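You operate a simulated robot arm through the tools that you are given. There is no shell and no other tool. Be economical: measure what you need, move in short steps, check, and stop when the job is done.

The job below is to be done with a simulated two-armed robot. You get a single attempt, and the scene is never put back.

Task
Feed the silver wads marked 50 mm and 80 mm, squash three times and tie the bale.
Fine: latch the door of the waste press first; wait out each throw; the other wads stay.

The check looks at the end state, three seconds after you hand in, the way a careful person would. Anything else that was tipped, shoved, dropped, spilled or broken makes it a failure.

Robot
Two 7-joint arms with two-finger parallel grippers on one trunk, on a base that drives. Base frame: it is fixed to the floor where the robot stands at the start and does not move with it; the origin is under the middle of the robot, x ahead of it, y to its left, z up. Readings come in mm, degrees, newtons and seconds.
The left shoulder is at the start at [20, 170, 1177], the right one opposite. With the tool pointing down near the work surface each hand reaches from about 100 to 660 mm from the robot's upright axis, wherever it stands, measured 20 degrees to its own side. Places, roughly: black turn latch [400, 0, 700]; lever marked squash [300, 100, 1100]; lever marked tie bale [200, 300, 1100]. Payload 3.8 kg a hand.
The tool frame of a hand sits at the grasp point between the pads (the TCP): z along the fingers, y along the line on which they close. The tips reach 30 mm beyond it. Largest opening 110 mm; finger width 20, thickness 10; the body of the gripper, 48 by 112 mm, starts 55 mm behind the TCP.
Orientation is told as [roll, pitch, yaw] about the base's x, y, z axes, in that order, counted from this pose: with the fingers straight down and closing along the base's y, the tool's x points along the base's -x, its y along +y and its z along -z.

Tools
- The arms move only by the tool step_arm. It takes "left_deltas", "right_deltas" or both (then of equal length, played together; a hand with none holds still); each is a list of rows, each an object of numbers (a shift or turn left out is 0, a gripper value left out holds the last): "tx", "ty", "tz": the shift along the base's x, y, z in units of 50 mm (1.0 is 50 mm); "wx", "wy", "wz": the turn, a rotation vector about the base's x, y, z in units of 6 degrees (1.0 is 6 degrees); "gripper": the closure in counts, from 0 (fully open) to 255 (shut). In form: [{"tx": .., "ty": .., "tz": .., "wx": .., "wy": .., "wz": .., "gripper": ..}, ...]. A call has 1 to 12 rows; each row shifts and turns the commanded pose from where the row before left it. A call with a number of a shift or a turn outside -1 to 1 is refused whole. Rows are played at 5 a second. More than 50 mm and 8.6 degrees between two rows, or a gripper value outside its range, and nothing of the call is played. A pose out of reach is approached as far as the arm can. The call stops where the force on the tool passes 50 N (or 10 N more than at its start, if that is more) or the arm is blocked; 0.2 s more then pass. Each finger travels about 72 mm/s and halts on what it meets, pressing with about 34 N; the grip force reading is that of the motor and also rises with nothing between the fingers. The clock runs only during rows and for 0.2 s after the last one: add rows that do not move to give the fingers time. It gives the time, the measured TCP pose, the force on the tool (base axes), the opening and the grip force at its end, in the units of the frame above (readings bear some noise), with the torque about the TCP (base axes, N m) and any sound that the robot's microphone picked up.
- Cameras (640 x 400 px; columns grow to the right, rows downward): "scene" is now at [101.8, 23.7, 1368.3]; the picture's right is [0.30, -0.95, 0.00], its down [-0.29, -0.09, -0.95] and it looks along [0.91, 0.28, -0.30] (base axes); focal length 214 px, centre (320, 200). "left" rides on the left gripper at [72, -17, -103] in its tool frame; the picture's right is [0.23, 0.97, 0.00], its down [-0.76, 0.18, -0.62] and it looks along [-0.61, 0.14, 0.78] (tool axes); focal length 222 px, centre (320, 200). "right" rides on the right gripper at [72, 17, -103] in its tool frame; the picture's right is [-0.23, 0.97, 0.00], its down [-0.76, -0.18, -0.62] and it looks along [-0.61, -0.14, 0.78] (tool axes); focal length 222 px, centre (320, 200). There is no depth. A picture from a camera that has moved, and an enlarged one, comes with that camera's place and axes in the base frame and with its lens. The place of the scene camera against the robot may be out by one fixed shift of up to 18 mm in any direction.
- grab_frame(camera): a new picture of that camera. The clock stands still meanwhile.
- slide_trunk(by): slides the trunk up (or, below 0, down) by that many mm; the arms and the scene camera ride with it, the base frame stays. It gives what a move gives, with no picture.
- steer(legs): drives the robot by 1 to 6 legs, each [ahead, turn to the left] in mm and degrees, along the robot's own axes; the way and the turn of a leg run together, so that a leg with both is an arc; at most 1500 mm and 180 degrees a leg. The arms and the cameras ride along, it lands a little off, and it stops where it bumps. It gives what a move gives.
- pan_tilt(pan, tilt): turns the head with the scene camera to pan (to the left, within 80 degrees either way) and tilt (down, from -29 to 69), counted from straight ahead of the robot. It gives what a move gives.
- close_up(camera, box): a new picture of the part [left, top, right, bottom] of that camera's present view, enlarged. The clock stands still meanwhile.
- close_job(): hands the job in; it is judged then, once.

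Work in short steps. Places have to be worked out from the pictures, the camera data and where the tool is seen: move nearer, look again, correct. Check each grasp and each placing, and mend what went wrong. You have 120 turns and 88 pictures in all, those below and enlarged ones among them. Open the grippers and draw the arms clear of the work before you hand the job in, unless the task says otherwise; then end with one line.

The tools are called after "Request:" as name(argument=value, ...) on one line, values as JSON. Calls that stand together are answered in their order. step_arm: Moves the arms, as the interface text tells. Its arguments: {"type":"object","properties":{"left_deltas":{"type":"array","items":{"type":"object","properties":{"tx":{"type":"number"},"ty":{"type":"number"},"tz":{"type":"number"},"wx":{"type":"number"},"wy":{"type":"number"},"wz":{"type":"number"},"gripper":{"type":"number"}}}},"right_deltas":{"type":"array","items":{"type":"object","properties":{"tx":{"type":"number"},"ty":{"type":"number"},"tz":{"type":"number"},"wx":{"type":"number"},"wy":{"type":"number"},"wz":{"type":"number"},"gripper":{"type":"number"}}}}},"required":[]} The other tools are called the same way: slide_trunk (by) slides the trunk up or down; steer (legs) drives the base; pan_tilt (pan, tilt) turns the head that bears the scene camera; grab_frame (camera) takes a picture; close_up (camera, box) takes an enlarged picture of a part of a camera's view; close_job () hands the job in.

At the start:

```text
time: 0.0
left_tcp_pos: [295.3, 199.6, 1429.1]
left_tcp_rot: [-0.1, -0.1, -0.1]
left_wrist_force: [0.3, 0.7, 0.0]
left_wrist_torque: [-0.02, 0.01, 0.04]
left_opening: 110.1
left_grasp_force: 0.1
right_tcp_pos: [412.2, -92.8, 1342.9]
right_tcp_rot: [0.0, 0.0, 0.0]
right_wrist_force: [0.2, 0.5, 0.2]
right_wrist_torque: [0.0, -0.04, 0.03]
right_opening: 109.8
right_grasp_force: 0.1
trunk travel left (down, up): [-273.0, 297.0]
robot x, y, heading: [-2.1, -3.6, 0.1]
head pan, tilt: [17.4, 17.7]
```

scene: 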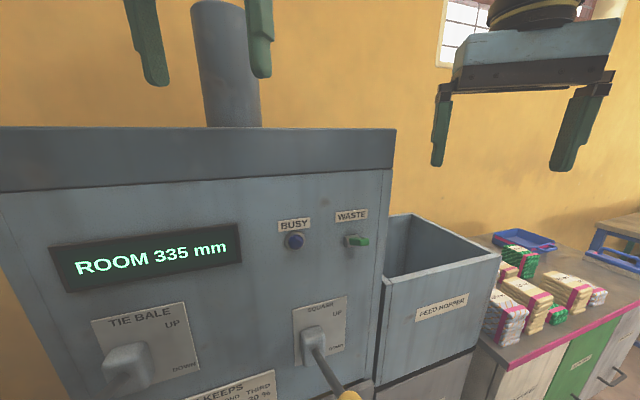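
right: 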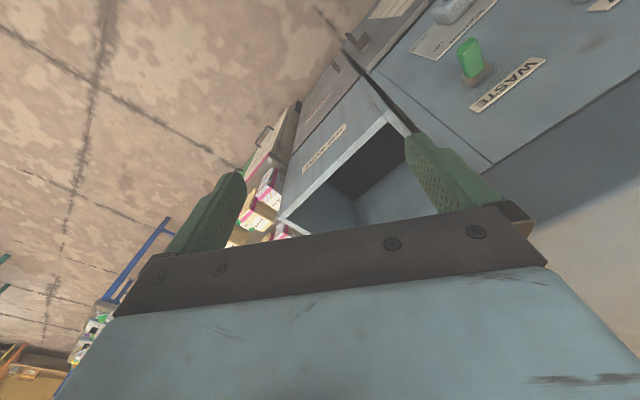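
left: 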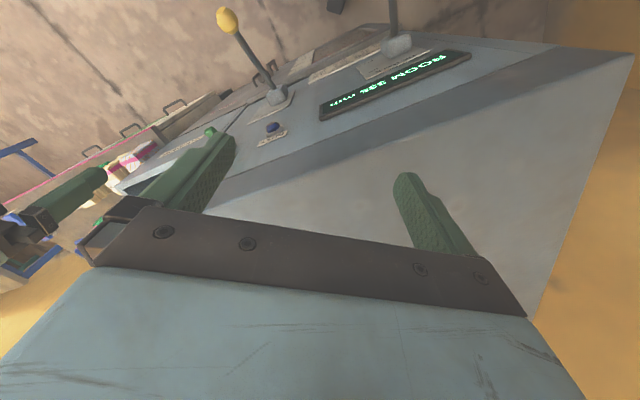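

The press panel shows ROOM 335 mm; I need to see the latch, the instructions and the wads. I turn the head down first.

Request:
pan_tilt(pan=10, tilt=55)

Request:
grab_frame(camera="scene")

```text
time: 1.0
left_tcp_pos: [295.9, 199.6, 1428.2]
left_tcp_rot: [-0.1, -0.1, 0.0]
left_wrist_force: [0.4, -0.5, 0.2]
left_wrist_torque: [0.01, 0.0, -0.01]
left_opening: 110.1
left_grasp_force: 0.0
right_tcp_pos: [412.6, -92.3, 1342.9]
right_tcp_rot: [0.1, 0.0, 0.0]
right_wrist_force: [-0.5, -0.4, 0.6]
right_wrist_torque: [-0.03, -0.01, -0.01]
right_opening: 110.1
right_grasp_force: 0.1
trunk travel left (down, up): [-273.0, 297.0]
robot x, y, heading: [-2.4, 3.5, 0.2]
head pan, tilt: [10.0, 55.0]
```

```text
84 pictures are left
camera scene: at [83.7, 8.3, 1312.5], right [0.17, -0.98, 0.0], down [-0.81, -0.14, -0.57], along [0.57, 0.1, -0.82], focal length 214 px, centre (320, 200)
```

scene: 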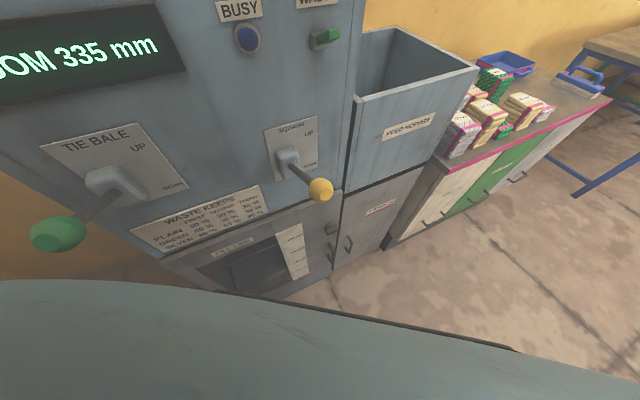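

I read the label plates enlarged.

Request:
close_up(camera="scene", box=[120, 170, 400, 310])

Request:
close_up(camera="scene", box=[400, 40, 620, 180])

Request:
close_up(camera="scene", box=[200, 0, 360, 100])

```text
2.29 times, centred on (260, 240) of scene
camera zoom: at [83.7, 8.3, 1312.5], right [0.17, -0.98, 0.0], down [-0.81, -0.14, -0.57], along [0.57, 0.1, -0.82], focal length 490 px, centre (457, 109)
```

zoom: 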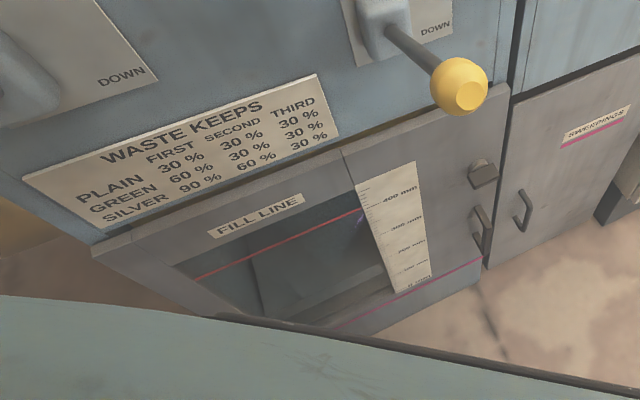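

```text
2.86 times, centred on (510, 110) of scene
camera zoom: at [83.7, 8.3, 1312.5], right [0.17, -0.98, 0.0], down [-0.81, -0.14, -0.57], along [0.57, 0.1, -0.82], focal length 613 px, centre (-223, 457)
```

zoom: 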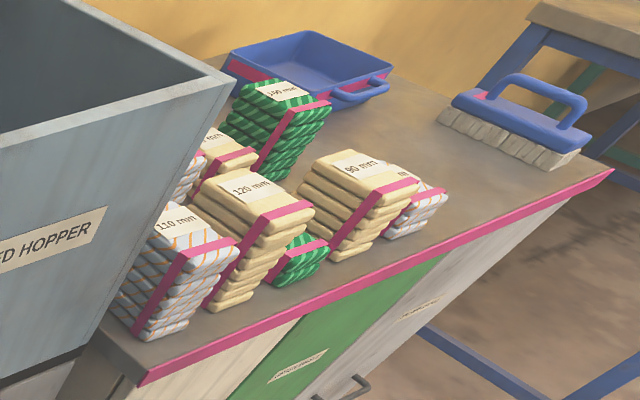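

```text
4.00 times, centred on (280, 50) of scene
camera zoom: at [83.7, 8.3, 1312.5], right [0.17, -0.98, 0.0], down [-0.81, -0.14, -0.57], along [0.57, 0.1, -0.82], focal length 858 px, centre (480, 800)
```

zoom: 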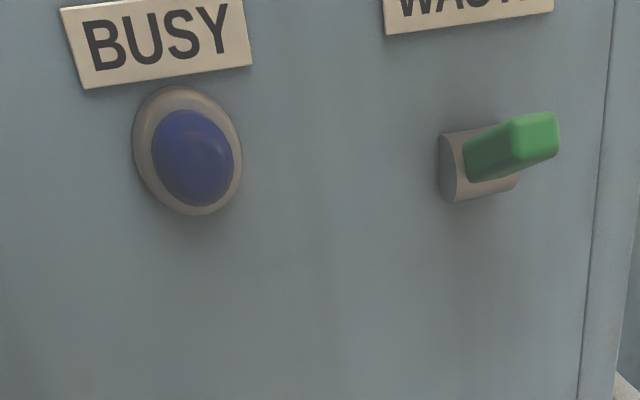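

I zoom on the latch and the tag plates, then look over toward the table.

Request:
close_up(camera="scene", box=[300, 190, 400, 270])

Request:
pan_tilt(pan=-30, tilt=35)

Request:
grab_frame(camera="scene")

```text
5.00 times, centred on (350, 230) of scene
camera zoom: at [83.7, 8.3, 1312.5], right [0.17, -0.98, 0.0], down [-0.81, -0.14, -0.57], along [0.57, 0.1, -0.82], focal length 1072 px, centre (170, 50)
```

zoom: 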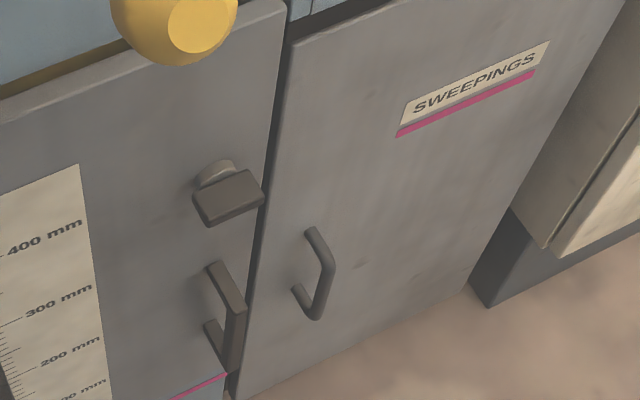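

```text
time: 2.1
left_tcp_pos: [295.2, 199.7, 1429.9]
left_tcp_rot: [-0.2, -0.2, 0.0]
left_wrist_force: [-0.3, -0.2, 0.2]
left_wrist_torque: [0.0, 0.0, -0.02]
left_opening: 110.0
left_grasp_force: 0.0
right_tcp_pos: [412.2, -91.7, 1342.0]
right_tcp_rot: [0.1, 0.0, 0.1]
right_wrist_force: [0.7, 0.4, 0.2]
right_wrist_torque: [0.01, 0.0, 0.0]
right_opening: 110.1
right_grasp_force: 0.0
trunk travel left (down, up): [-273.0, 297.0]
robot x, y, heading: [-2.3, -2.3, 0.1]
head pan, tilt: [-30.0, 35.0]
```

```text
79 pictures are left
camera scene: at [89.0, -48.2, 1340.6], right [-0.5, -0.87, 0.0], down [-0.5, 0.29, -0.82], along [0.71, -0.41, -0.57], focal length 214 px, centre (320, 200)
```

scene: 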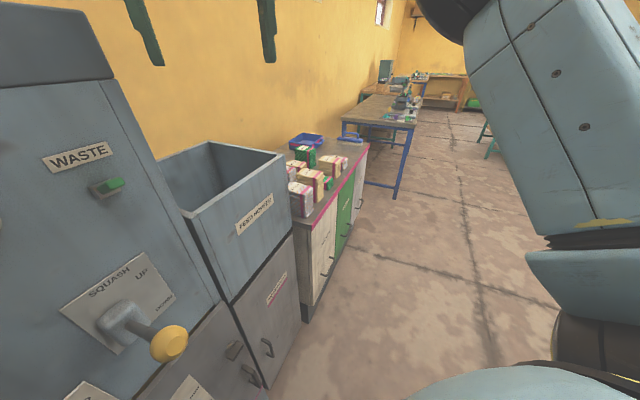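

The press is yawed about 36° from my heading, and I stand very close to it. I back off, shift right and face it, so latch and levers are straight ahead at about 550 mm.

Request:
steer(legs=[[-250, 0], [0, -54], [282, 0], [0, 90]])

Request:
pan_tilt(pan=0, tilt=40)

Request:
grab_frame(camera="scene")

```text
time: 4.8
left_tcp_pos: [64.1, 136.5, 1430.2]
left_tcp_rot: [0.0, 0.0, -10.2]
left_wrist_force: [-0.1, -0.7, -0.2]
left_wrist_torque: [0.04, -0.07, 0.0]
left_opening: 110.1
left_grasp_force: 0.2
right_tcp_pos: [126.5, -170.9, 1342.7]
right_tcp_rot: [0.2, -0.1, -10.2]
right_wrist_force: [0.0, -2.1, 0.5]
right_wrist_torque: [0.06, -0.03, -0.01]
right_opening: 110.0
right_grasp_force: 0.0
trunk travel left (down, up): [-273.0, 297.0]
robot x, y, heading: [-261.6, -7.1, -9.8]
head pan, tilt: [-30.0, 35.0]
stopped in leg 2: the robot was blocked; the commanded pose is now the measured one
```

```text
time: 5.8
left_tcp_pos: [64.9, 138.1, 1429.3]
left_tcp_rot: [-0.3, -0.1, -10.2]
left_wrist_force: [0.3, 0.5, -0.6]
left_wrist_torque: [0.02, 0.02, -0.02]
left_opening: 110.2
left_grasp_force: 0.0
right_tcp_pos: [128.5, -168.8, 1342.9]
right_tcp_rot: [0.0, 0.1, -10.2]
right_wrist_force: [-0.3, -0.1, 0.1]
right_wrist_torque: [0.0, -0.02, 0.0]
right_opening: 110.0
right_grasp_force: 0.1
trunk travel left (down, up): [-273.0, 297.0]
robot x, y, heading: [-260.7, -5.3, -9.5]
head pan, tilt: [0.0, 40.0]
```

```text
78 pictures are left
camera scene: at [-166.1, -30.5, 1333.1], right [-0.17, -0.99, 0.0], down [-0.63, 0.11, -0.77], along [0.75, -0.13, -0.64], focal length 214 px, centre (320, 200)
```

scene: 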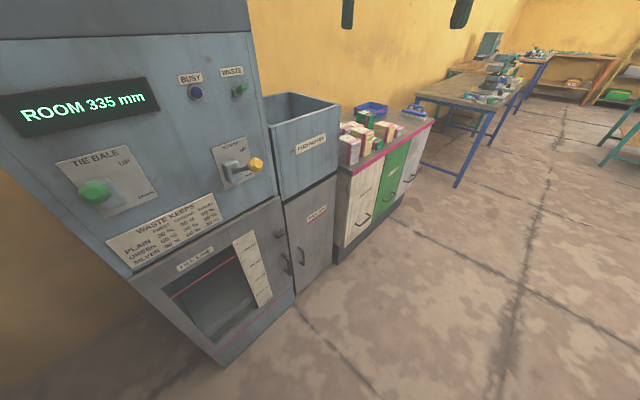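

The turn was blocked by something behind or beside me; I look to both sides before moving on.

Request:
pan_tilt(pan=80, tilt=45)

Request:
grab_frame(camera="scene")

Request:
pan_tilt(pan=-80, tilt=45)

Request:
grab_frame(camera="scene")

```text
time: 7.3
left_tcp_pos: [65.4, 139.6, 1430.1]
left_tcp_rot: [-0.2, 0.0, -10.2]
left_wrist_force: [-0.1, -0.8, -1.4]
left_wrist_torque: [0.0, 0.01, 0.01]
left_opening: 110.1
left_grasp_force: 0.1
right_tcp_pos: [127.5, -167.4, 1341.8]
right_tcp_rot: [-0.1, 0.1, -10.2]
right_wrist_force: [0.1, -0.3, -0.5]
right_wrist_torque: [-0.02, 0.0, -0.01]
right_opening: 109.9
right_grasp_force: 0.0
trunk travel left (down, up): [-273.0, 297.0]
robot x, y, heading: [-262.9, -3.6, -9.7]
head pan, tilt: [80.0, 45.0]
```

```text
77 pictures are left
camera scene: at [-222.0, 60.8, 1325.9], right [0.94, -0.34, 0.0], down [-0.24, -0.67, -0.71], along [0.24, 0.67, -0.71], focal length 214 px, centre (320, 200)
```

scene: 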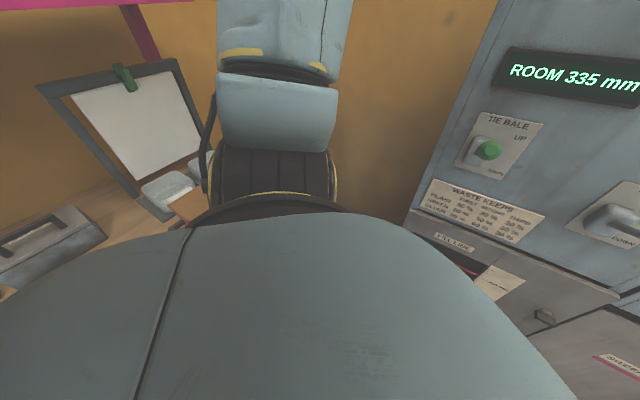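

```text
time: 9.8
left_tcp_pos: [66.0, 138.2, 1429.8]
left_tcp_rot: [-0.2, 0.0, -10.1]
left_wrist_force: [0.5, -1.1, -0.3]
left_wrist_torque: [-0.02, 0.0, 0.0]
left_opening: 110.1
left_grasp_force: 0.0
right_tcp_pos: [127.5, -167.4, 1341.4]
right_tcp_rot: [0.0, 0.1, -10.1]
right_wrist_force: [-0.1, 0.1, -0.6]
right_wrist_torque: [0.03, 0.0, 0.01]
right_opening: 110.0
right_grasp_force: 0.0
trunk travel left (down, up): [-273.0, 297.0]
robot x, y, heading: [-260.8, -6.5, -10.0]
head pan, tilt: [-80.0, 45.0]
```

```text
76 pictures are left
camera scene: at [-249.4, -97.0, 1325.9], right [-1.0, 0.0, 0.0], down [0.0, 0.71, -0.71], along [0.0, -0.71, -0.71], focal length 214 px, centre (320, 200)
```

scene: 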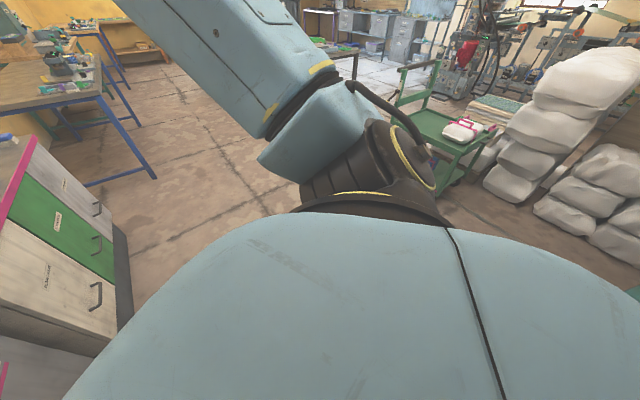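

A table with a clipboard stands left/behind me and blocked the turn. I move 130 mm forward first, then turn right.

Request:
steer(legs=[[130, 0], [0, -63], [209, 0], [0, 109]])

Request:
pan_tilt(pan=0, tilt=40)

Request:
grab_frame(camera="scene")

```text
time: 19.6
left_tcp_pos: [50.6, 108.2, 1429.7]
left_tcp_rot: [-0.3, 0.0, 35.6]
left_wrist_force: [-0.7, -0.2, 0.1]
left_wrist_torque: [-0.02, 0.02, -0.04]
left_opening: 109.8
left_grasp_force: 0.1
right_tcp_pos: [312.4, -60.7, 1342.2]
right_tcp_rot: [0.0, 0.1, 35.6]
right_wrist_force: [0.9, 0.6, 0.8]
right_wrist_torque: [0.01, 0.0, 0.0]
right_opening: 110.1
right_grasp_force: 0.1
trunk travel left (down, up): [-273.0, 297.0]
robot x, y, heading: [-76.2, -231.9, 35.9]
head pan, tilt: [-80.0, 45.0]
```

```text
time: 21.2
left_tcp_pos: [50.8, 109.3, 1429.6]
left_tcp_rot: [-0.2, -0.1, 35.5]
left_wrist_force: [-0.1, -0.6, 0.5]
left_wrist_torque: [0.02, 0.02, -0.02]
left_opening: 110.0
left_grasp_force: 0.1
right_tcp_pos: [312.9, -62.2, 1342.7]
right_tcp_rot: [-0.1, 0.2, 35.5]
right_wrist_force: [0.2, 0.3, -0.1]
right_wrist_torque: [-0.02, -0.01, -0.03]
right_opening: 109.8
right_grasp_force: 0.1
trunk travel left (down, up): [-273.0, 297.0]
robot x, y, heading: [-72.5, -227.8, 35.9]
head pan, tilt: [0.0, 40.0]
```

```text
75 pictures are left
camera scene: at [4.3, -171.1, 1333.1], right [0.59, -0.81, 0.0], down [-0.52, -0.38, -0.77], along [0.62, 0.45, -0.64], focal length 214 px, centre (320, 200)
```

scene: 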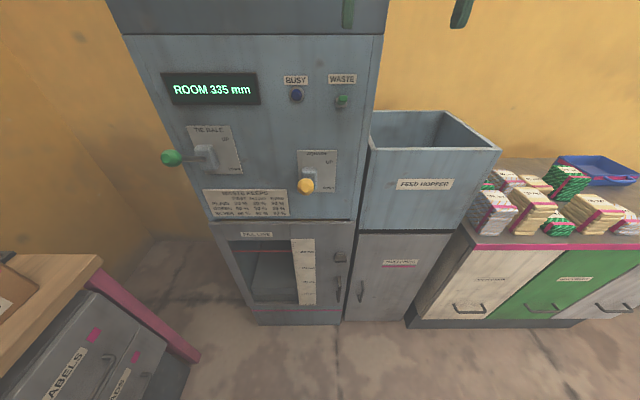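

Now a square-on view. I zoom on latch, selector, levers, and wads.

Request:
close_up(camera="scene", box=[280, 210, 390, 330])

Request:
close_up(camera="scene", box=[150, 60, 370, 220])

Request:
close_up(camera="scene", box=[460, 140, 640, 255])

```text
3.33 times, centred on (335, 270) of scene
camera zoom: at [4.3, -171.1, 1333.1], right [0.59, -0.81, 0.0], down [-0.52, -0.38, -0.77], along [0.62, 0.45, -0.64], focal length 715 px, centre (270, -33)
```

zoom: 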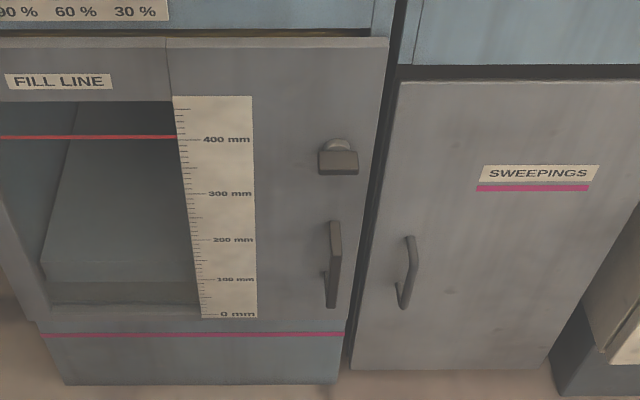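

```text
2.50 times, centred on (260, 140) of scene
camera zoom: at [4.3, -171.1, 1333.1], right [0.59, -0.81, 0.0], down [-0.52, -0.38, -0.77], along [0.62, 0.45, -0.64], focal length 536 px, centre (470, 350)
```

zoom: 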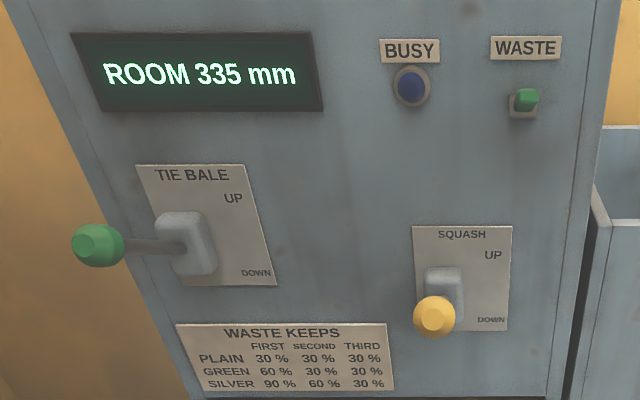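

```text
3.48 times, centred on (550, 198) of scene
camera zoom: at [4.3, -171.1, 1333.1], right [0.59, -0.81, 0.0], down [-0.52, -0.38, -0.77], along [0.62, 0.45, -0.64], focal length 746 px, centre (-480, 209)
```

zoom: 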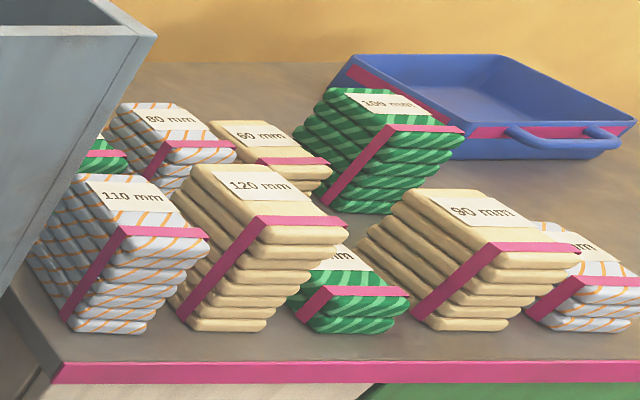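

Latch paddle works out at about [397,-27... in panel terms forward 337, right 211], z≈708. I bring the right hand down (tool down, clear of the squash knob) to look at it with its wrist camera.

Request:
step_arm(right_deltas=[{"tx": 0.47, "ty": -0.65, "tz": 0}, {"tz": -1}, {"tz": -1}, {"tz": -1}, {"tz": -1}, {"tz": -1}, {"tz": -1}, {"tz": -1}, {"tz": -1}])

Request:
grab_frame(camera="right")

```text
time: 23.2
left_tcp_pos: [50.9, 108.0, 1429.5]
left_tcp_rot: [-0.2, 0.1, 35.6]
left_wrist_force: [-0.9, 0.3, 0.2]
left_wrist_torque: [0.01, 0.0, 0.01]
left_opening: 110.1
left_grasp_force: 0.0
right_tcp_pos: [337.6, -94.4, 941.1]
right_tcp_rot: [0.0, 0.1, 35.5]
right_wrist_force: [0.5, -0.1, 0.7]
right_wrist_torque: [0.01, 0.0, -0.01]
right_opening: 110.0
right_grasp_force: 0.1
trunk travel left (down, up): [-273.0, 297.0]
robot x, y, heading: [-69.7, -227.9, 35.9]
head pan, tilt: [0.0, 40.0]
```

```text
71 pictures are left
camera right: at [268.6, -122.4, 1045.0], right [-0.38, 0.92, 0.0], down [0.72, 0.3, 0.62], along [0.58, 0.24, -0.78], focal length 222 px, centre (320, 200)
```

right: 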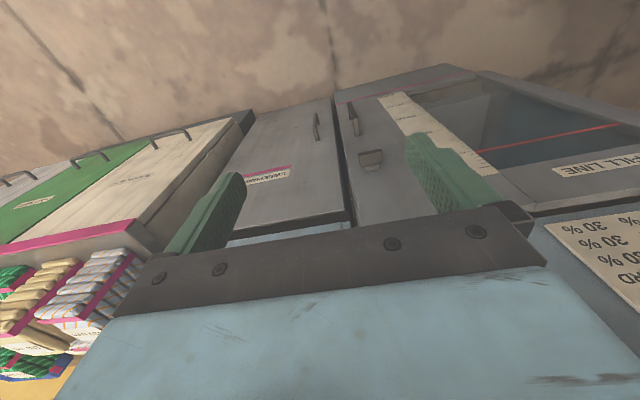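

Request:
close_up(camera="right", box=[310, 90, 430, 200])

```text
3.64 times, centred on (370, 145) of right
camera zoom: at [268.6, -122.4, 1045.0], right [-0.38, 0.92, 0.0], down [0.72, 0.3, 0.62], along [0.58, 0.24, -0.78], focal length 808 px, centre (138, 400)
```

zoom: 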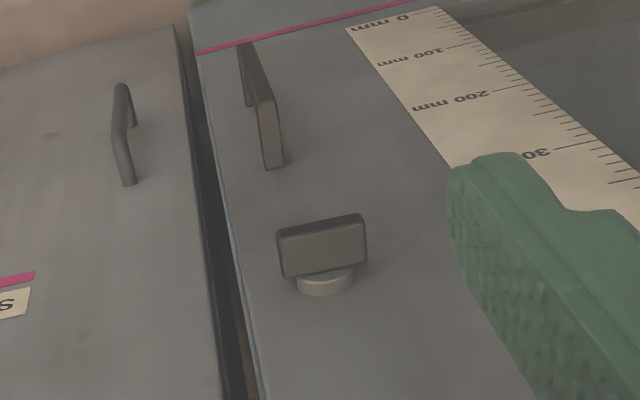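

The latch is a horizontal paddle (~40 mm wide) on a round hub. I pitch the right hand to point at the door while lowering it to the latch height, staying ~115 mm in front.

Request:
step_arm(right_deltas=[{"tz": -0.39, "wx": 0.724, "wy": -1}, {"tz": -0.39, "wx": 0.724, "wy": -1}, {"tz": -0.39, "wx": 0.724, "wy": -1}, {"tz": -0.39, "wx": 0.724, "wy": -1}, {"tz": -0.39, "wx": 0.724, "wy": -1}, {"tz": -0.39, "wx": 0.724, "wy": -1}, {"tz": -0.39, "wx": 0.724, "wy": -1}, {"tz": -0.39, "wx": 0.724, "wy": -1}, {"tz": -0.39, "wx": 0.724, "wy": -1}, {"tz": -0.39, "wx": 0.724, "wy": -1}, {"tz": -0.39, "wx": 0.724, "wy": -1}, {"tz": -0.39, "wx": 0.724, "wy": -1}])

Request:
grab_frame(camera="right")

Request:
grab_frame(camera="scene")

```text
time: 25.8
left_tcp_pos: [49.5, 109.2, 1429.7]
left_tcp_rot: [-0.2, -0.1, 35.5]
left_wrist_force: [1.1, 0.0, 0.0]
left_wrist_torque: [-0.05, -0.02, 0.01]
left_opening: 110.0
left_grasp_force: 0.0
right_tcp_pos: [224.6, 26.3, 840.7]
right_tcp_rot: [6.6, -80.7, 29.7]
right_wrist_force: [0.5, -0.4, -0.1]
right_wrist_torque: [0.01, -0.02, 0.02]
right_opening: 109.9
right_grasp_force: 0.1
right hand out of reach, approached as far as the arm can: row 6, 7, 8, 9, 10, 11, 12
trunk travel left (down, up): [-273.0, 297.0]
robot x, y, heading: [-72.6, -229.1, 35.8]
head pan, tilt: [0.0, 40.0]
```

```text
69 pictures are left
camera right: at [122.5, -26.2, 785.2], right [-0.55, 0.8, 0.24], down [-0.28, -0.45, 0.85], along [0.79, 0.39, 0.47], focal length 222 px, centre (320, 200)
```

right: 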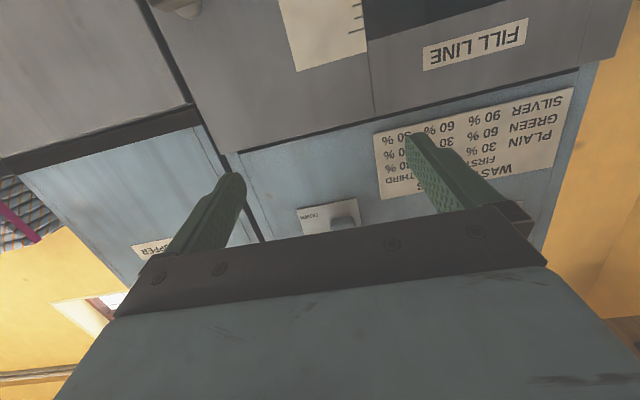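

```text
68 pictures are left
camera scene: at [3.7, -170.6, 1333.1], right [0.59, -0.81, 0.0], down [-0.52, -0.38, -0.77], along [0.62, 0.45, -0.64], focal length 214 px, centre (320, 200)
```

scene: 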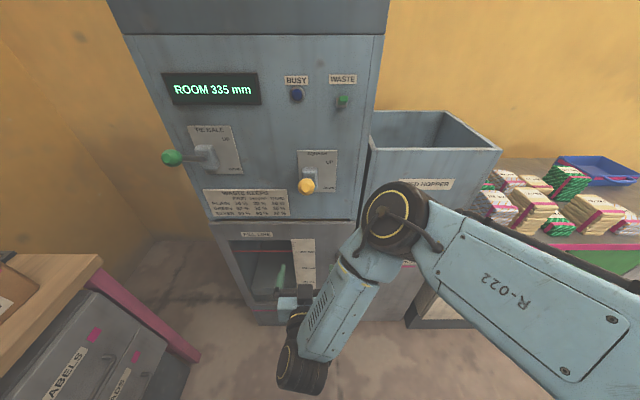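

The arm is too folded for a horizontal hand there (it drifted). I reverse the motion, then raise the trunk so the forearm can hang down with the hand level.

Request:
step_arm(right_deltas=[{"tz": 0.39, "wx": -0.724, "wy": 1}, {"tz": 0.39, "wx": -0.724, "wy": 1}, {"tz": 0.39, "wx": -0.724, "wy": 1}, {"tz": 0.39, "wx": -0.724, "wy": 1}, {"tz": 0.39, "wx": -0.724, "wy": 1}, {"tz": 0.39, "wx": -0.724, "wy": 1}, {"tz": 0.39, "wx": -0.724, "wy": 1}, {"tz": 0.39, "wx": -0.724, "wy": 1}, {"tz": 0.39, "wx": -0.724, "wy": 1}, {"tz": 0.39, "wx": -0.724, "wy": 1}, {"tz": 0.39, "wx": -0.724, "wy": 1}, {"tz": 0.39, "wx": -0.724, "wy": 1}])

```text
time: 27.8
left_tcp_pos: [49.8, 108.3, 1430.3]
left_tcp_rot: [-0.1, 0.0, 35.5]
left_wrist_force: [0.1, 0.5, -0.7]
left_wrist_torque: [0.01, 0.03, 0.01]
left_opening: 109.8
left_grasp_force: 0.0
right_tcp_pos: [216.9, 19.3, 1005.4]
right_tcp_rot: [0.8, -13.3, 35.8]
right_wrist_force: [-7.7, -7.4, 1.5]
right_wrist_torque: [0.56, -0.62, -0.11]
right_opening: 109.8
right_grasp_force: 0.1
trunk travel left (down, up): [-273.0, 297.0]
robot x, y, heading: [-74.2, -232.0, 36.0]
head pan, tilt: [0.0, 40.0]
stopped in row 10 (right hand): the force on the tool passed its limit at 62 N (the readings are from after the stop); the commanded pose is now the measured one
```

Contact, likely with the squash lever knob. I look before moving.

Request:
grab_frame(camera="scene")

Request:
close_up(camera="scene", box=[240, 140, 420, 260])

```text
67 pictures are left
camera scene: at [3.5, -172.1, 1333.4], right [0.59, -0.81, 0.0], down [-0.52, -0.38, -0.77], along [0.62, 0.45, -0.64], focal length 214 px, centre (320, 200)
```

scene: 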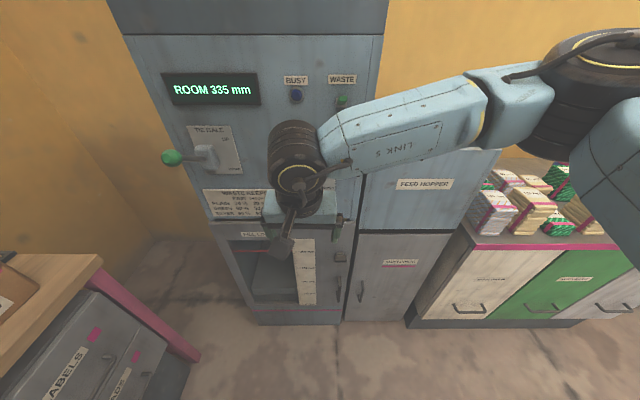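

```text
3.33 times, centred on (330, 200) of scene
camera zoom: at [3.5, -172.1, 1333.4], right [0.59, -0.81, 0.0], down [-0.52, -0.38, -0.77], along [0.62, 0.45, -0.64], focal length 715 px, centre (287, 200)
```

zoom: 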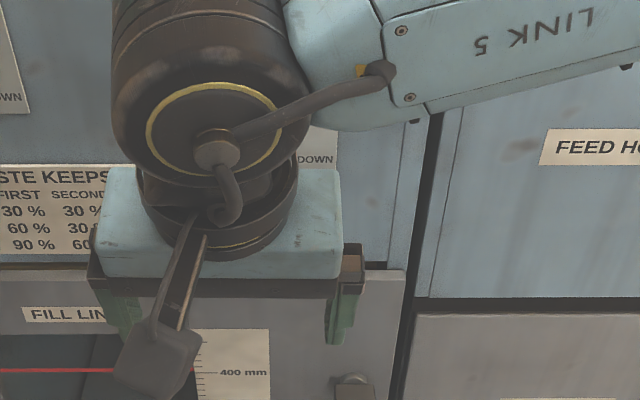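

The wrist is against the squash knob. I retreat straight back ~100 mm from the panel, then go right.

Request:
step_arm(right_deltas=[{"tx": -0.81, "ty": -0.586}, {"tx": -0.81, "ty": -0.586}, {"tx": 0.586, "ty": -0.81}, {"tx": 0.586, "ty": -0.81}, {"tx": 0.586, "ty": -0.81}, {"tx": 0.586, "ty": -0.81}])

Request:
grab_frame(camera="scene")

```text
time: 29.2
left_tcp_pos: [50.6, 107.8, 1430.3]
left_tcp_rot: [0.0, 0.0, 35.6]
left_wrist_force: [-0.1, 0.0, 0.1]
left_wrist_torque: [0.02, -0.03, -0.03]
left_opening: 110.1
left_grasp_force: 0.0
right_tcp_pos: [267.1, -185.9, 1007.2]
right_tcp_rot: [0.9, -13.3, 35.7]
right_wrist_force: [0.5, -1.7, -0.6]
right_wrist_torque: [-0.01, -0.02, 0.01]
right_opening: 109.9
right_grasp_force: 0.1
right hand out of reach, approached as far as the arm can: row 6
trunk travel left (down, up): [-273.0, 297.0]
robot x, y, heading: [-67.8, -230.3, 36.1]
head pan, tilt: [0.0, 40.0]
```

```text
65 pictures are left
camera scene: at [4.1, -172.4, 1333.2], right [0.59, -0.81, 0.0], down [-0.52, -0.38, -0.77], along [0.62, 0.45, -0.64], focal length 214 px, centre (320, 200)
```

scene: 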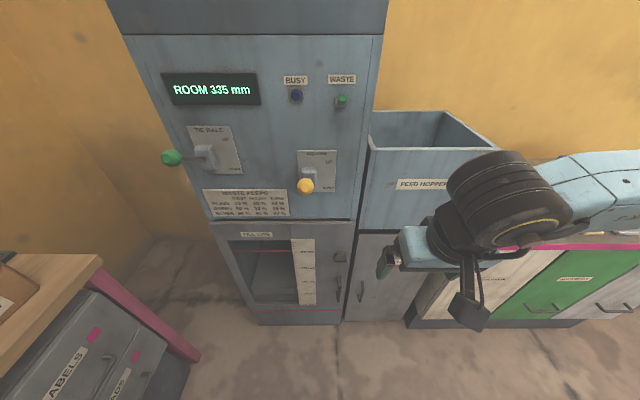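

Lever and display are unchanged, and the hand is clear. I raise the trunk by 220 mm.

Request:
slide_trunk(by=220)

```text
time: 31.5
left_tcp_pos: [50.8, 108.1, 1648.2]
left_tcp_rot: [-0.2, -0.1, 35.6]
left_wrist_force: [-0.8, 0.7, 0.5]
left_wrist_torque: [0.0, -0.02, 0.04]
left_opening: 109.8
left_grasp_force: 0.1
right_tcp_pos: [265.9, -185.5, 1227.6]
right_tcp_rot: [0.9, -13.2, 35.6]
right_wrist_force: [-0.5, 0.7, 0.4]
right_wrist_torque: [0.0, 0.01, 0.02]
right_opening: 110.1
right_grasp_force: 0.1
trunk travel left (down, up): [-493.0, 77.0]
robot x, y, heading: [-73.1, -230.5, 35.8]
head pan, tilt: [0.0, 40.0]
```

Lower the right hand along the right side to z≈730, keeping ~140 mm off the door.

Request:
step_arm(right_deltas=[{"tz": -1, "tx": 0.08, "ty": 0.19}, {"tz": -1, "tx": 0.08, "ty": 0.19}, {"tz": -1, "tx": 0.08, "ty": 0.19}, {"tz": -1, "tx": 0.08, "ty": 0.19}, {"tz": -1, "tx": 0.08, "ty": 0.19}, {"tz": -1, "tx": 0.08, "ty": 0.19}, {"tz": -1, "tx": 0.08, "ty": 0.19}, {"tz": -1, "tx": 0.08, "ty": 0.19}, {"tz": -1, "tx": 0.08, "ty": 0.19}, {"tz": -1, "tx": 0.08, "ty": 0.19}])

Request:
step_arm(right_deltas=[{"wx": 0.724, "wy": -1}, {"wx": 0.724, "wy": -1}, {"wx": 0.724, "wy": -1}, {"wx": 0.724, "wy": -1}, {"wx": 0.724, "wy": -1}, {"wx": 0.724, "wy": -1}])

Request:
grab_frame(camera="scene")

```text
refused: row 1 steps farther than a row can; nothing moved
```

```text
time: 32.9
left_tcp_pos: [50.0, 108.5, 1648.9]
left_tcp_rot: [-0.1, -0.1, 35.6]
left_wrist_force: [0.9, 0.1, -0.7]
left_wrist_torque: [-0.01, 0.0, -0.03]
left_opening: 110.1
left_grasp_force: 0.1
right_tcp_pos: [318.5, -101.7, 1221.3]
right_tcp_rot: [1.2, -57.7, 35.4]
right_wrist_force: [-0.6, 1.2, -0.5]
right_wrist_torque: [0.0, 0.01, -0.03]
right_opening: 110.0
right_grasp_force: 0.1
right hand out of reach, approached as far as the arm can: row 1, 2, 3, 4, 5, 6
trunk travel left (down, up): [-493.0, 77.0]
robot x, y, heading: [-75.3, -226.6, 35.7]
head pan, tilt: [0.0, 40.0]
```

```text
64 pictures are left
camera scene: at [4.0, -171.1, 1553.1], right [0.59, -0.81, 0.0], down [-0.52, -0.38, -0.77], along [0.62, 0.45, -0.64], focal length 214 px, centre (320, 200)
```

scene: 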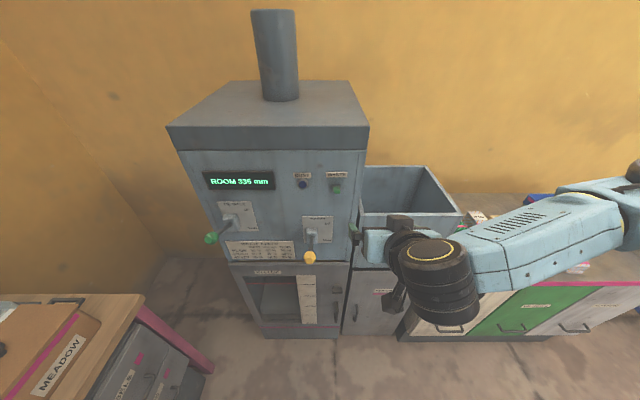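

Pitching up works better farther forward. Now descend with the hand pitched, drifting ~90 mm forward.

Request:
step_arm(right_deltas=[{"tz": -0.98, "tx": 0.15, "ty": 0.11}, {"tz": -0.98, "tx": 0.15, "ty": 0.11}, {"tz": -0.98, "tx": 0.15, "ty": 0.11}, {"tz": -0.98, "tx": 0.15, "ty": 0.11}, {"tz": -0.98, "tx": 0.15, "ty": 0.11}, {"tz": -0.98, "tx": 0.15, "ty": 0.11}, {"tz": -0.98, "tx": 0.15, "ty": 0.11}, {"tz": -0.98, "tx": 0.15, "ty": 0.11}, {"tz": -0.98, "tx": 0.15, "ty": 0.11}, {"tz": -0.98, "tx": 0.15, "ty": 0.11}])

Request:
grab_frame(camera="scene")

```text
time: 35.1
left_tcp_pos: [50.8, 108.7, 1649.1]
left_tcp_rot: [-0.2, 0.0, 35.6]
left_wrist_force: [-1.2, -0.6, -0.7]
left_wrist_torque: [0.01, 0.0, -0.04]
left_opening: 110.0
left_grasp_force: 0.0
right_tcp_pos: [342.3, 95.0, 854.3]
right_tcp_rot: [-0.3, -57.5, 35.6]
right_wrist_force: [0.2, -0.2, 0.3]
right_wrist_torque: [0.0, 0.0, 0.02]
right_opening: 109.7
right_grasp_force: 0.1
right hand out of reach, approached as far as the arm can: row 3, 4, 5, 6, 7, 8, 9, 10
trunk travel left (down, up): [-493.0, 77.0]
robot x, y, heading: [-73.9, -229.9, 36.1]
head pan, tilt: [0.0, 40.0]
```

```text
63 pictures are left
camera scene: at [3.6, -171.4, 1553.2], right [0.59, -0.81, 0.0], down [-0.52, -0.38, -0.77], along [0.62, 0.45, -0.64], focal length 214 px, centre (320, 200)
```

scene: 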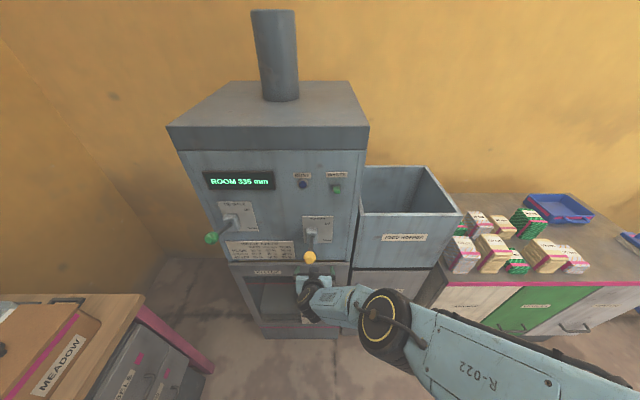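

This elbow posture won't give a level hand. I'll use a tool-down approach instead, pushing the paddle end with a closed fingertip. First I unwind to tool-down while shifting right and low, away from the knob.

Request:
step_arm(right_deltas=[{"tx": 0.3, "ty": -0.9, "tz": -0.2}, {"tx": 0.3, "ty": -0.9, "tz": -0.2}, {"wx": -0.724, "wy": 1, "tz": -0.2}, {"wx": -0.724, "wy": 1, "tz": -0.2}, {"wx": -0.724, "wy": 1}, {"wx": -0.724, "wy": 1}, {"wx": -0.724, "wy": 1}, {"wx": -0.724, "wy": 1}, {"wx": -0.724, "wy": 1}, {"wx": -0.6, "wy": 0.83}])

Request:
grab_frame(camera="scene")

```text
time: 37.3
left_tcp_pos: [49.7, 108.0, 1649.9]
left_tcp_rot: [-0.2, 0.0, 35.6]
left_wrist_force: [0.2, -0.7, -0.7]
left_wrist_torque: [0.0, -0.01, -0.01]
left_opening: 110.1
left_grasp_force: 0.0
right_tcp_pos: [344.6, 26.8, 849.4]
right_tcp_rot: [0.9, 0.6, 35.7]
right_wrist_force: [-0.1, 0.5, -0.6]
right_wrist_torque: [0.01, 0.01, 0.0]
right_opening: 109.9
right_grasp_force: 0.1
right hand out of reach, approached as far as the arm can: row 1, 2, 7, 8, 9, 10
trunk travel left (down, up): [-493.0, 77.0]
robot x, y, heading: [-73.7, -228.1, 36.1]
head pan, tilt: [0.0, 40.0]
```

```text
62 pictures are left
camera scene: at [3.8, -171.0, 1553.1], right [0.59, -0.81, 0.0], down [-0.52, -0.38, -0.77], along [0.62, 0.45, -0.64], focal length 214 px, centre (320, 200)
```

scene: 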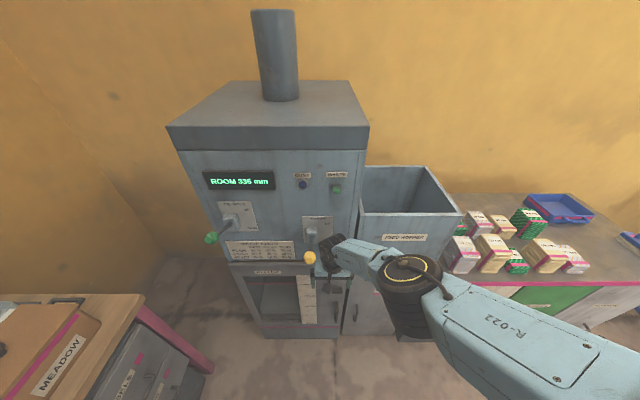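

Tool is down but the trunk is now too high for that depth. I raise the commanded pose (to forward 172, right 396, z≈1000) so the arm recovers, then lower the trunk again.

Request:
step_arm(right_deltas=[{"tz": 1}, {"tz": 1}, {"tz": 1}, {"tz": 1}, {"tz": 1}, {"tz": 1}, {}])

Request:
grab_frame(camera="scene")

```text
time: 38.1
left_tcp_pos: [50.1, 107.9, 1649.8]
left_tcp_rot: [0.0, 0.0, 35.6]
left_wrist_force: [-1.2, -1.0, 1.1]
left_wrist_torque: [0.0, 0.0, 0.0]
left_opening: 110.0
left_grasp_force: 0.1
right_tcp_pos: [337.5, 13.0, 976.2]
right_tcp_rot: [-0.7, 1.9, 36.1]
right_wrist_force: [0.1, -1.2, -1.2]
right_wrist_torque: [0.09, 0.0, -0.02]
right_opening: 109.7
right_grasp_force: 0.0
trunk travel left (down, up): [-493.0, 77.0]
robot x, y, heading: [-73.5, -225.3, 36.2]
head pan, tilt: [0.0, 40.0]
stopped in row 4 (right hand): the force on the tool passed its limit at 92 N (the readings are from after the stop); the commanded pose is now the measured one
```

```text
61 pictures are left
camera scene: at [4.3, -171.3, 1553.2], right [0.59, -0.81, 0.0], down [-0.52, -0.38, -0.77], along [0.62, 0.45, -0.64], focal length 214 px, centre (320, 200)
```

scene: 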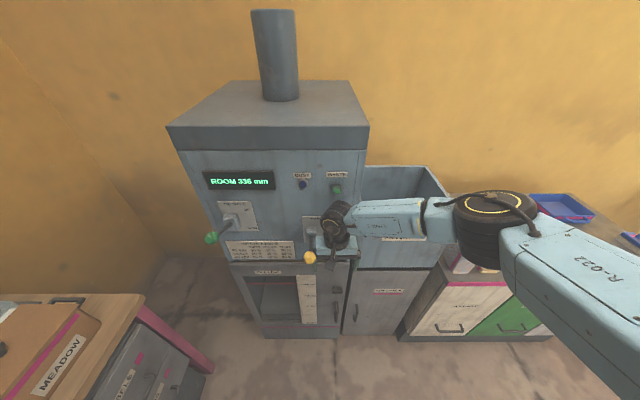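

Again contact near the lever's right side; commanded pose is now reset to the measured one. I move straight right 150 mm and back 100.

Request:
step_arm(right_deltas=[{"tx": 0.58, "ty": -0.81}, {"tx": 0.58, "ty": -0.81}, {"tx": -0.81, "ty": -0.58}, {"tx": -0.81, "ty": -0.58}])

Request:
close_up(camera="scene", box=[180, 150, 380, 275])

```text
time: 39.1
left_tcp_pos: [49.7, 107.3, 1650.1]
left_tcp_rot: [-0.1, -0.1, 35.6]
left_wrist_force: [-0.4, 0.0, 0.2]
left_wrist_torque: [0.02, 0.01, -0.01]
left_opening: 110.0
left_grasp_force: 0.1
right_tcp_pos: [316.5, -128.2, 975.6]
right_tcp_rot: [-0.7, 1.6, 36.1]
right_wrist_force: [-0.2, -1.1, 0.7]
right_wrist_torque: [0.01, 0.0, -0.03]
right_opening: 110.0
right_grasp_force: 0.2
trunk travel left (down, up): [-493.0, 77.0]
robot x, y, heading: [-74.4, -230.5, 35.8]
head pan, tilt: [0.0, 40.0]
```

```text
3.20 times, centred on (280, 212) of scene
camera zoom: at [3.7, -172.6, 1553.2], right [0.59, -0.81, 0.0], down [-0.52, -0.38, -0.77], along [0.62, 0.45, -0.64], focal length 686 px, centre (448, 160)
```

zoom: 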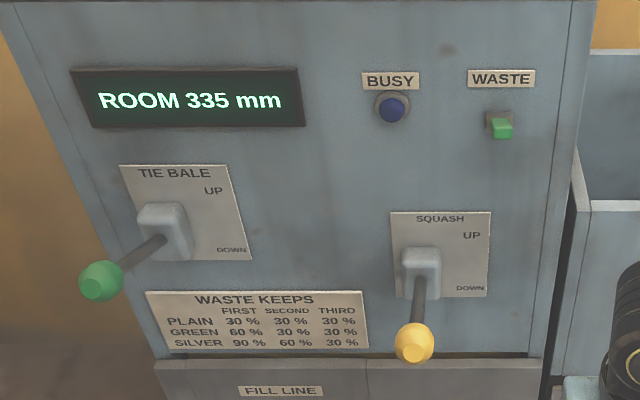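

All intact. I lower the trunk 250 mm with the hand well clear of the door.

Request:
slide_trunk(by=-250)

Request:
grab_frame(camera="right")

```text
time: 41.7
left_tcp_pos: [49.2, 107.4, 1400.7]
left_tcp_rot: [-0.2, 0.1, 35.7]
left_wrist_force: [-0.1, 0.0, -0.2]
left_wrist_torque: [0.01, -0.02, -0.03]
left_opening: 110.0
left_grasp_force: 0.0
right_tcp_pos: [315.4, -125.3, 724.8]
right_tcp_rot: [-0.8, 1.8, 36.1]
right_wrist_force: [0.2, -0.5, -0.2]
right_wrist_torque: [0.01, 0.01, -0.05]
right_opening: 110.1
right_grasp_force: 0.1
trunk travel left (down, up): [-243.0, 327.0]
robot x, y, heading: [-73.1, -228.6, 36.0]
head pan, tilt: [0.0, 40.0]
```

```text
59 pictures are left
camera right: at [249.5, -152.1, 831.5], right [-0.39, 0.92, -0.02], down [0.73, 0.32, 0.6], along [0.56, 0.22, -0.8], focal length 222 px, centre (320, 200)
```

right: 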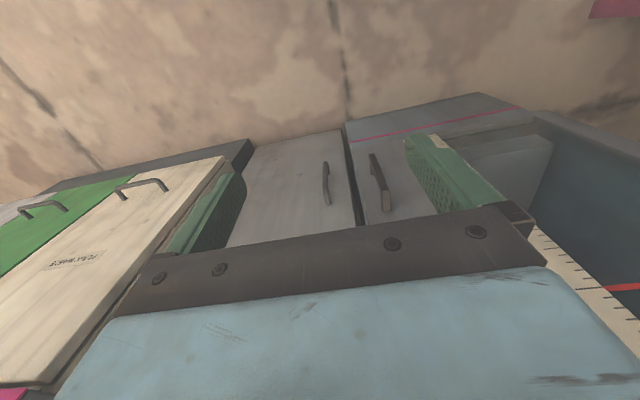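

I close the right gripper, raise to z≈790 and come in over the right end of the paddle (forward 330, right 232), then check.

Request:
step_arm(right_deltas=[{"tz": 0.65, "gripper": 255, "wx": 0.18, "wy": -0.24}, {"tz": 0.65}, {}, {"tx": 0.44, "ty": 0.65}, {"tx": 0.44, "ty": 0.65}, {"tx": 0.44, "ty": 0.65}, {"tx": 0.44, "ty": 0.65}, {}])

Request:
pan_tilt(pan=-5, tilt=55)

Request:
close_up(camera="scene", box=[220, 80, 420, 280])

Request:
grab_frame(camera="right")

```text
time: 43.5
left_tcp_pos: [49.9, 107.8, 1398.7]
left_tcp_rot: [-0.3, 0.0, 35.6]
left_wrist_force: [-0.6, -0.7, -0.2]
left_wrist_torque: [0.0, 0.0, 0.0]
left_opening: 110.0
left_grasp_force: 0.0
right_tcp_pos: [404.2, 3.4, 791.8]
right_tcp_rot: [-0.6, 0.0, 36.1]
right_wrist_force: [0.6, 0.3, 0.6]
right_wrist_torque: [-0.01, 0.01, 0.02]
right_opening: 0.1
right_grasp_force: 33.7
trunk travel left (down, up): [-243.0, 327.0]
robot x, y, heading: [-72.3, -232.3, 35.8]
head pan, tilt: [0.0, 40.0]
```

```text
time: 44.3
left_tcp_pos: [49.0, 108.8, 1400.0]
left_tcp_rot: [-0.3, 0.0, 35.6]
left_wrist_force: [-1.2, 0.0, -0.5]
left_wrist_torque: [0.01, 0.02, -0.02]
left_opening: 109.9
left_grasp_force: 0.1
right_tcp_pos: [402.3, 4.6, 789.4]
right_tcp_rot: [-0.7, 0.0, 36.1]
right_wrist_force: [-0.2, 0.5, 0.2]
right_wrist_torque: [-0.04, -0.02, 0.03]
right_opening: 0.3
right_grasp_force: 34.1
trunk travel left (down, up): [-243.0, 327.0]
robot x, y, heading: [-75.2, -230.4, 36.1]
head pan, tilt: [-5.0, 55.0]
```

```text
2.00 times, centred on (320, 180) of scene
camera zoom: at [-3.3, -184.1, 1282.5], right [0.51, -0.86, 0.0], down [-0.7, -0.42, -0.57], along [0.49, 0.3, -0.82], focal length 429 px, centre (320, 240)
```

zoom: 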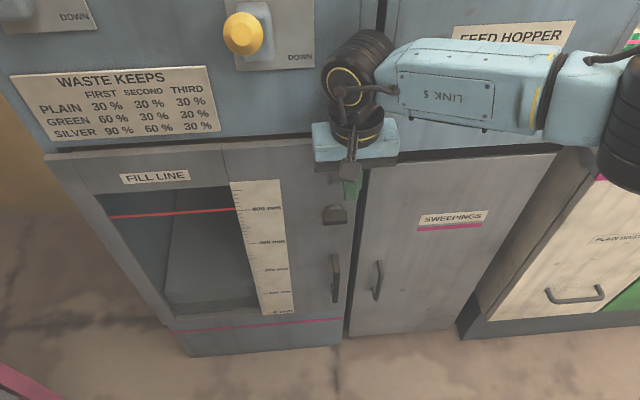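

```text
57 pictures are left
camera right: at [334.7, -24.0, 894.6], right [-0.39, 0.92, -0.01], down [0.72, 0.31, 0.62], along [0.58, 0.24, -0.78], focal length 222 px, centre (320, 200)
```

right: 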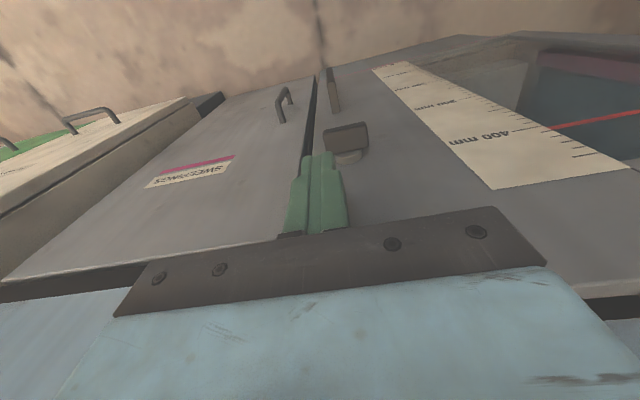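

Two wrist views agree: paddle centre forward 337, right 213, z≈712; closed fingertips are over its right end. I press down in small steps.

Request:
step_arm(right_deltas=[{"tz": -0.6, "tx": -0.02, "ty": 0.03}, {"tz": -0.2}, {"tz": -0.2}, {"tz": -0.15}, {"tz": -0.15}, {"tz": -0.1}])

Request:
close_up(camera="right", box=[260, 60, 440, 240])

```text
time: 44.7
left_tcp_pos: [49.6, 108.3, 1398.5]
left_tcp_rot: [-0.2, 0.1, 35.7]
left_wrist_force: [0.3, 1.3, 0.0]
left_wrist_torque: [-0.03, 0.06, 0.01]
left_opening: 110.0
left_grasp_force: 0.0
right_tcp_pos: [406.6, 9.4, 782.7]
right_tcp_rot: [-0.1, -0.9, 36.1]
right_wrist_force: [-7.4, -11.5, 20.2]
right_wrist_torque: [1.33, -0.79, 0.05]
right_opening: 0.0
right_grasp_force: 33.6
trunk travel left (down, up): [-243.0, 327.0]
robot x, y, heading: [-74.7, -228.7, 35.8]
head pan, tilt: [-5.0, 55.0]
stopped in row 1 (right hand): the force on the tool passed its limit at 64 N (the readings are from after the stop); the commanded pose is now the measured one
```

```text
2.22 times, centred on (350, 150) of right
camera zoom: at [336.5, -20.1, 885.6], right [-0.39, 0.92, 0.0], down [0.71, 0.3, 0.63], along [0.58, 0.25, -0.77], focal length 494 px, centre (253, 311)
```

zoom: 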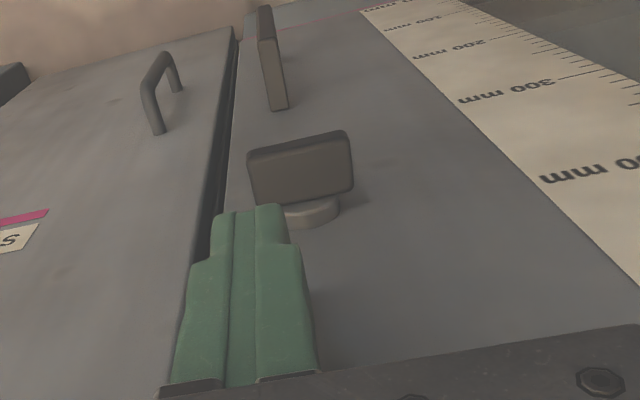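

The contact was probably the gripper body against the door's top edge. I lift, lean the hand back 20° (tips forward), and try again.

Request:
step_arm(right_deltas=[{"tz": 0.3, "tx": -0.16, "ty": -0.12}, {"wx": 0.65, "wy": -0.9}, {"wx": 0.65, "wy": -0.9}, {"wx": 0.65, "wy": -0.9}, {}])

Request:
step_arm(right_deltas=[{"tz": -0.5}, {"tz": -0.2}, {"tz": -0.2}, {"tz": -0.15}, {"tz": -0.15}, {"tz": -0.1}])

Request:
close_up(camera="right", box=[260, 60, 440, 240])

```text
time: 45.9
left_tcp_pos: [49.9, 108.3, 1398.9]
left_tcp_rot: [-0.2, 0.0, 35.5]
left_wrist_force: [-0.6, -0.5, 0.3]
left_wrist_torque: [0.05, 0.02, 0.01]
left_opening: 110.0
left_grasp_force: 0.2
right_tcp_pos: [397.0, 1.4, 795.3]
right_tcp_rot: [-0.5, -20.5, 36.0]
right_wrist_force: [0.3, -0.3, 0.5]
right_wrist_torque: [-0.02, -0.01, -0.01]
right_opening: 0.1
right_grasp_force: 33.4
trunk travel left (down, up): [-243.0, 327.0]
robot x, y, heading: [-76.8, -231.3, 35.9]
head pan, tilt: [-5.0, 55.0]
```

```text
time: 47.3
left_tcp_pos: [49.5, 107.7, 1399.0]
left_tcp_rot: [-0.3, 0.1, 35.6]
left_wrist_force: [0.6, 0.8, -0.9]
left_wrist_torque: [0.03, -0.01, -0.02]
left_opening: 110.0
left_grasp_force: 0.1
right_tcp_pos: [398.3, 2.1, 729.1]
right_tcp_rot: [-0.5, -20.6, 36.0]
right_wrist_force: [-0.3, 0.2, -0.9]
right_wrist_torque: [-0.01, 0.01, -0.02]
right_opening: 0.0
right_grasp_force: 34.3
trunk travel left (down, up): [-243.0, 327.0]
robot x, y, heading: [-70.3, -224.3, 35.9]
head pan, tilt: [-5.0, 55.0]
```

```text
2.22 times, centred on (350, 150) of right
camera zoom: at [303.8, -44.5, 801.6], right [-0.4, 0.91, 0.07], down [0.5, 0.15, 0.85], along [0.77, 0.38, -0.52], focal length 494 px, centre (253, 311)
```

zoom: 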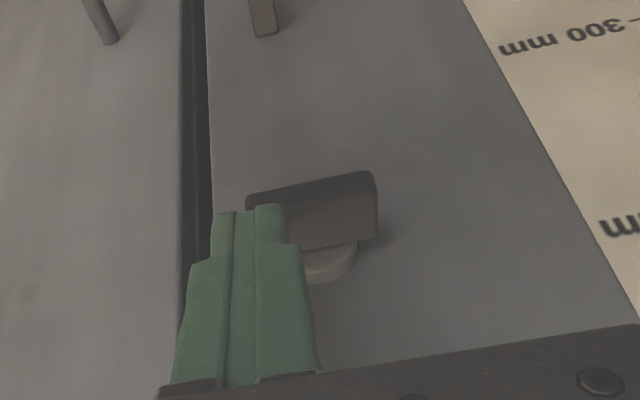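

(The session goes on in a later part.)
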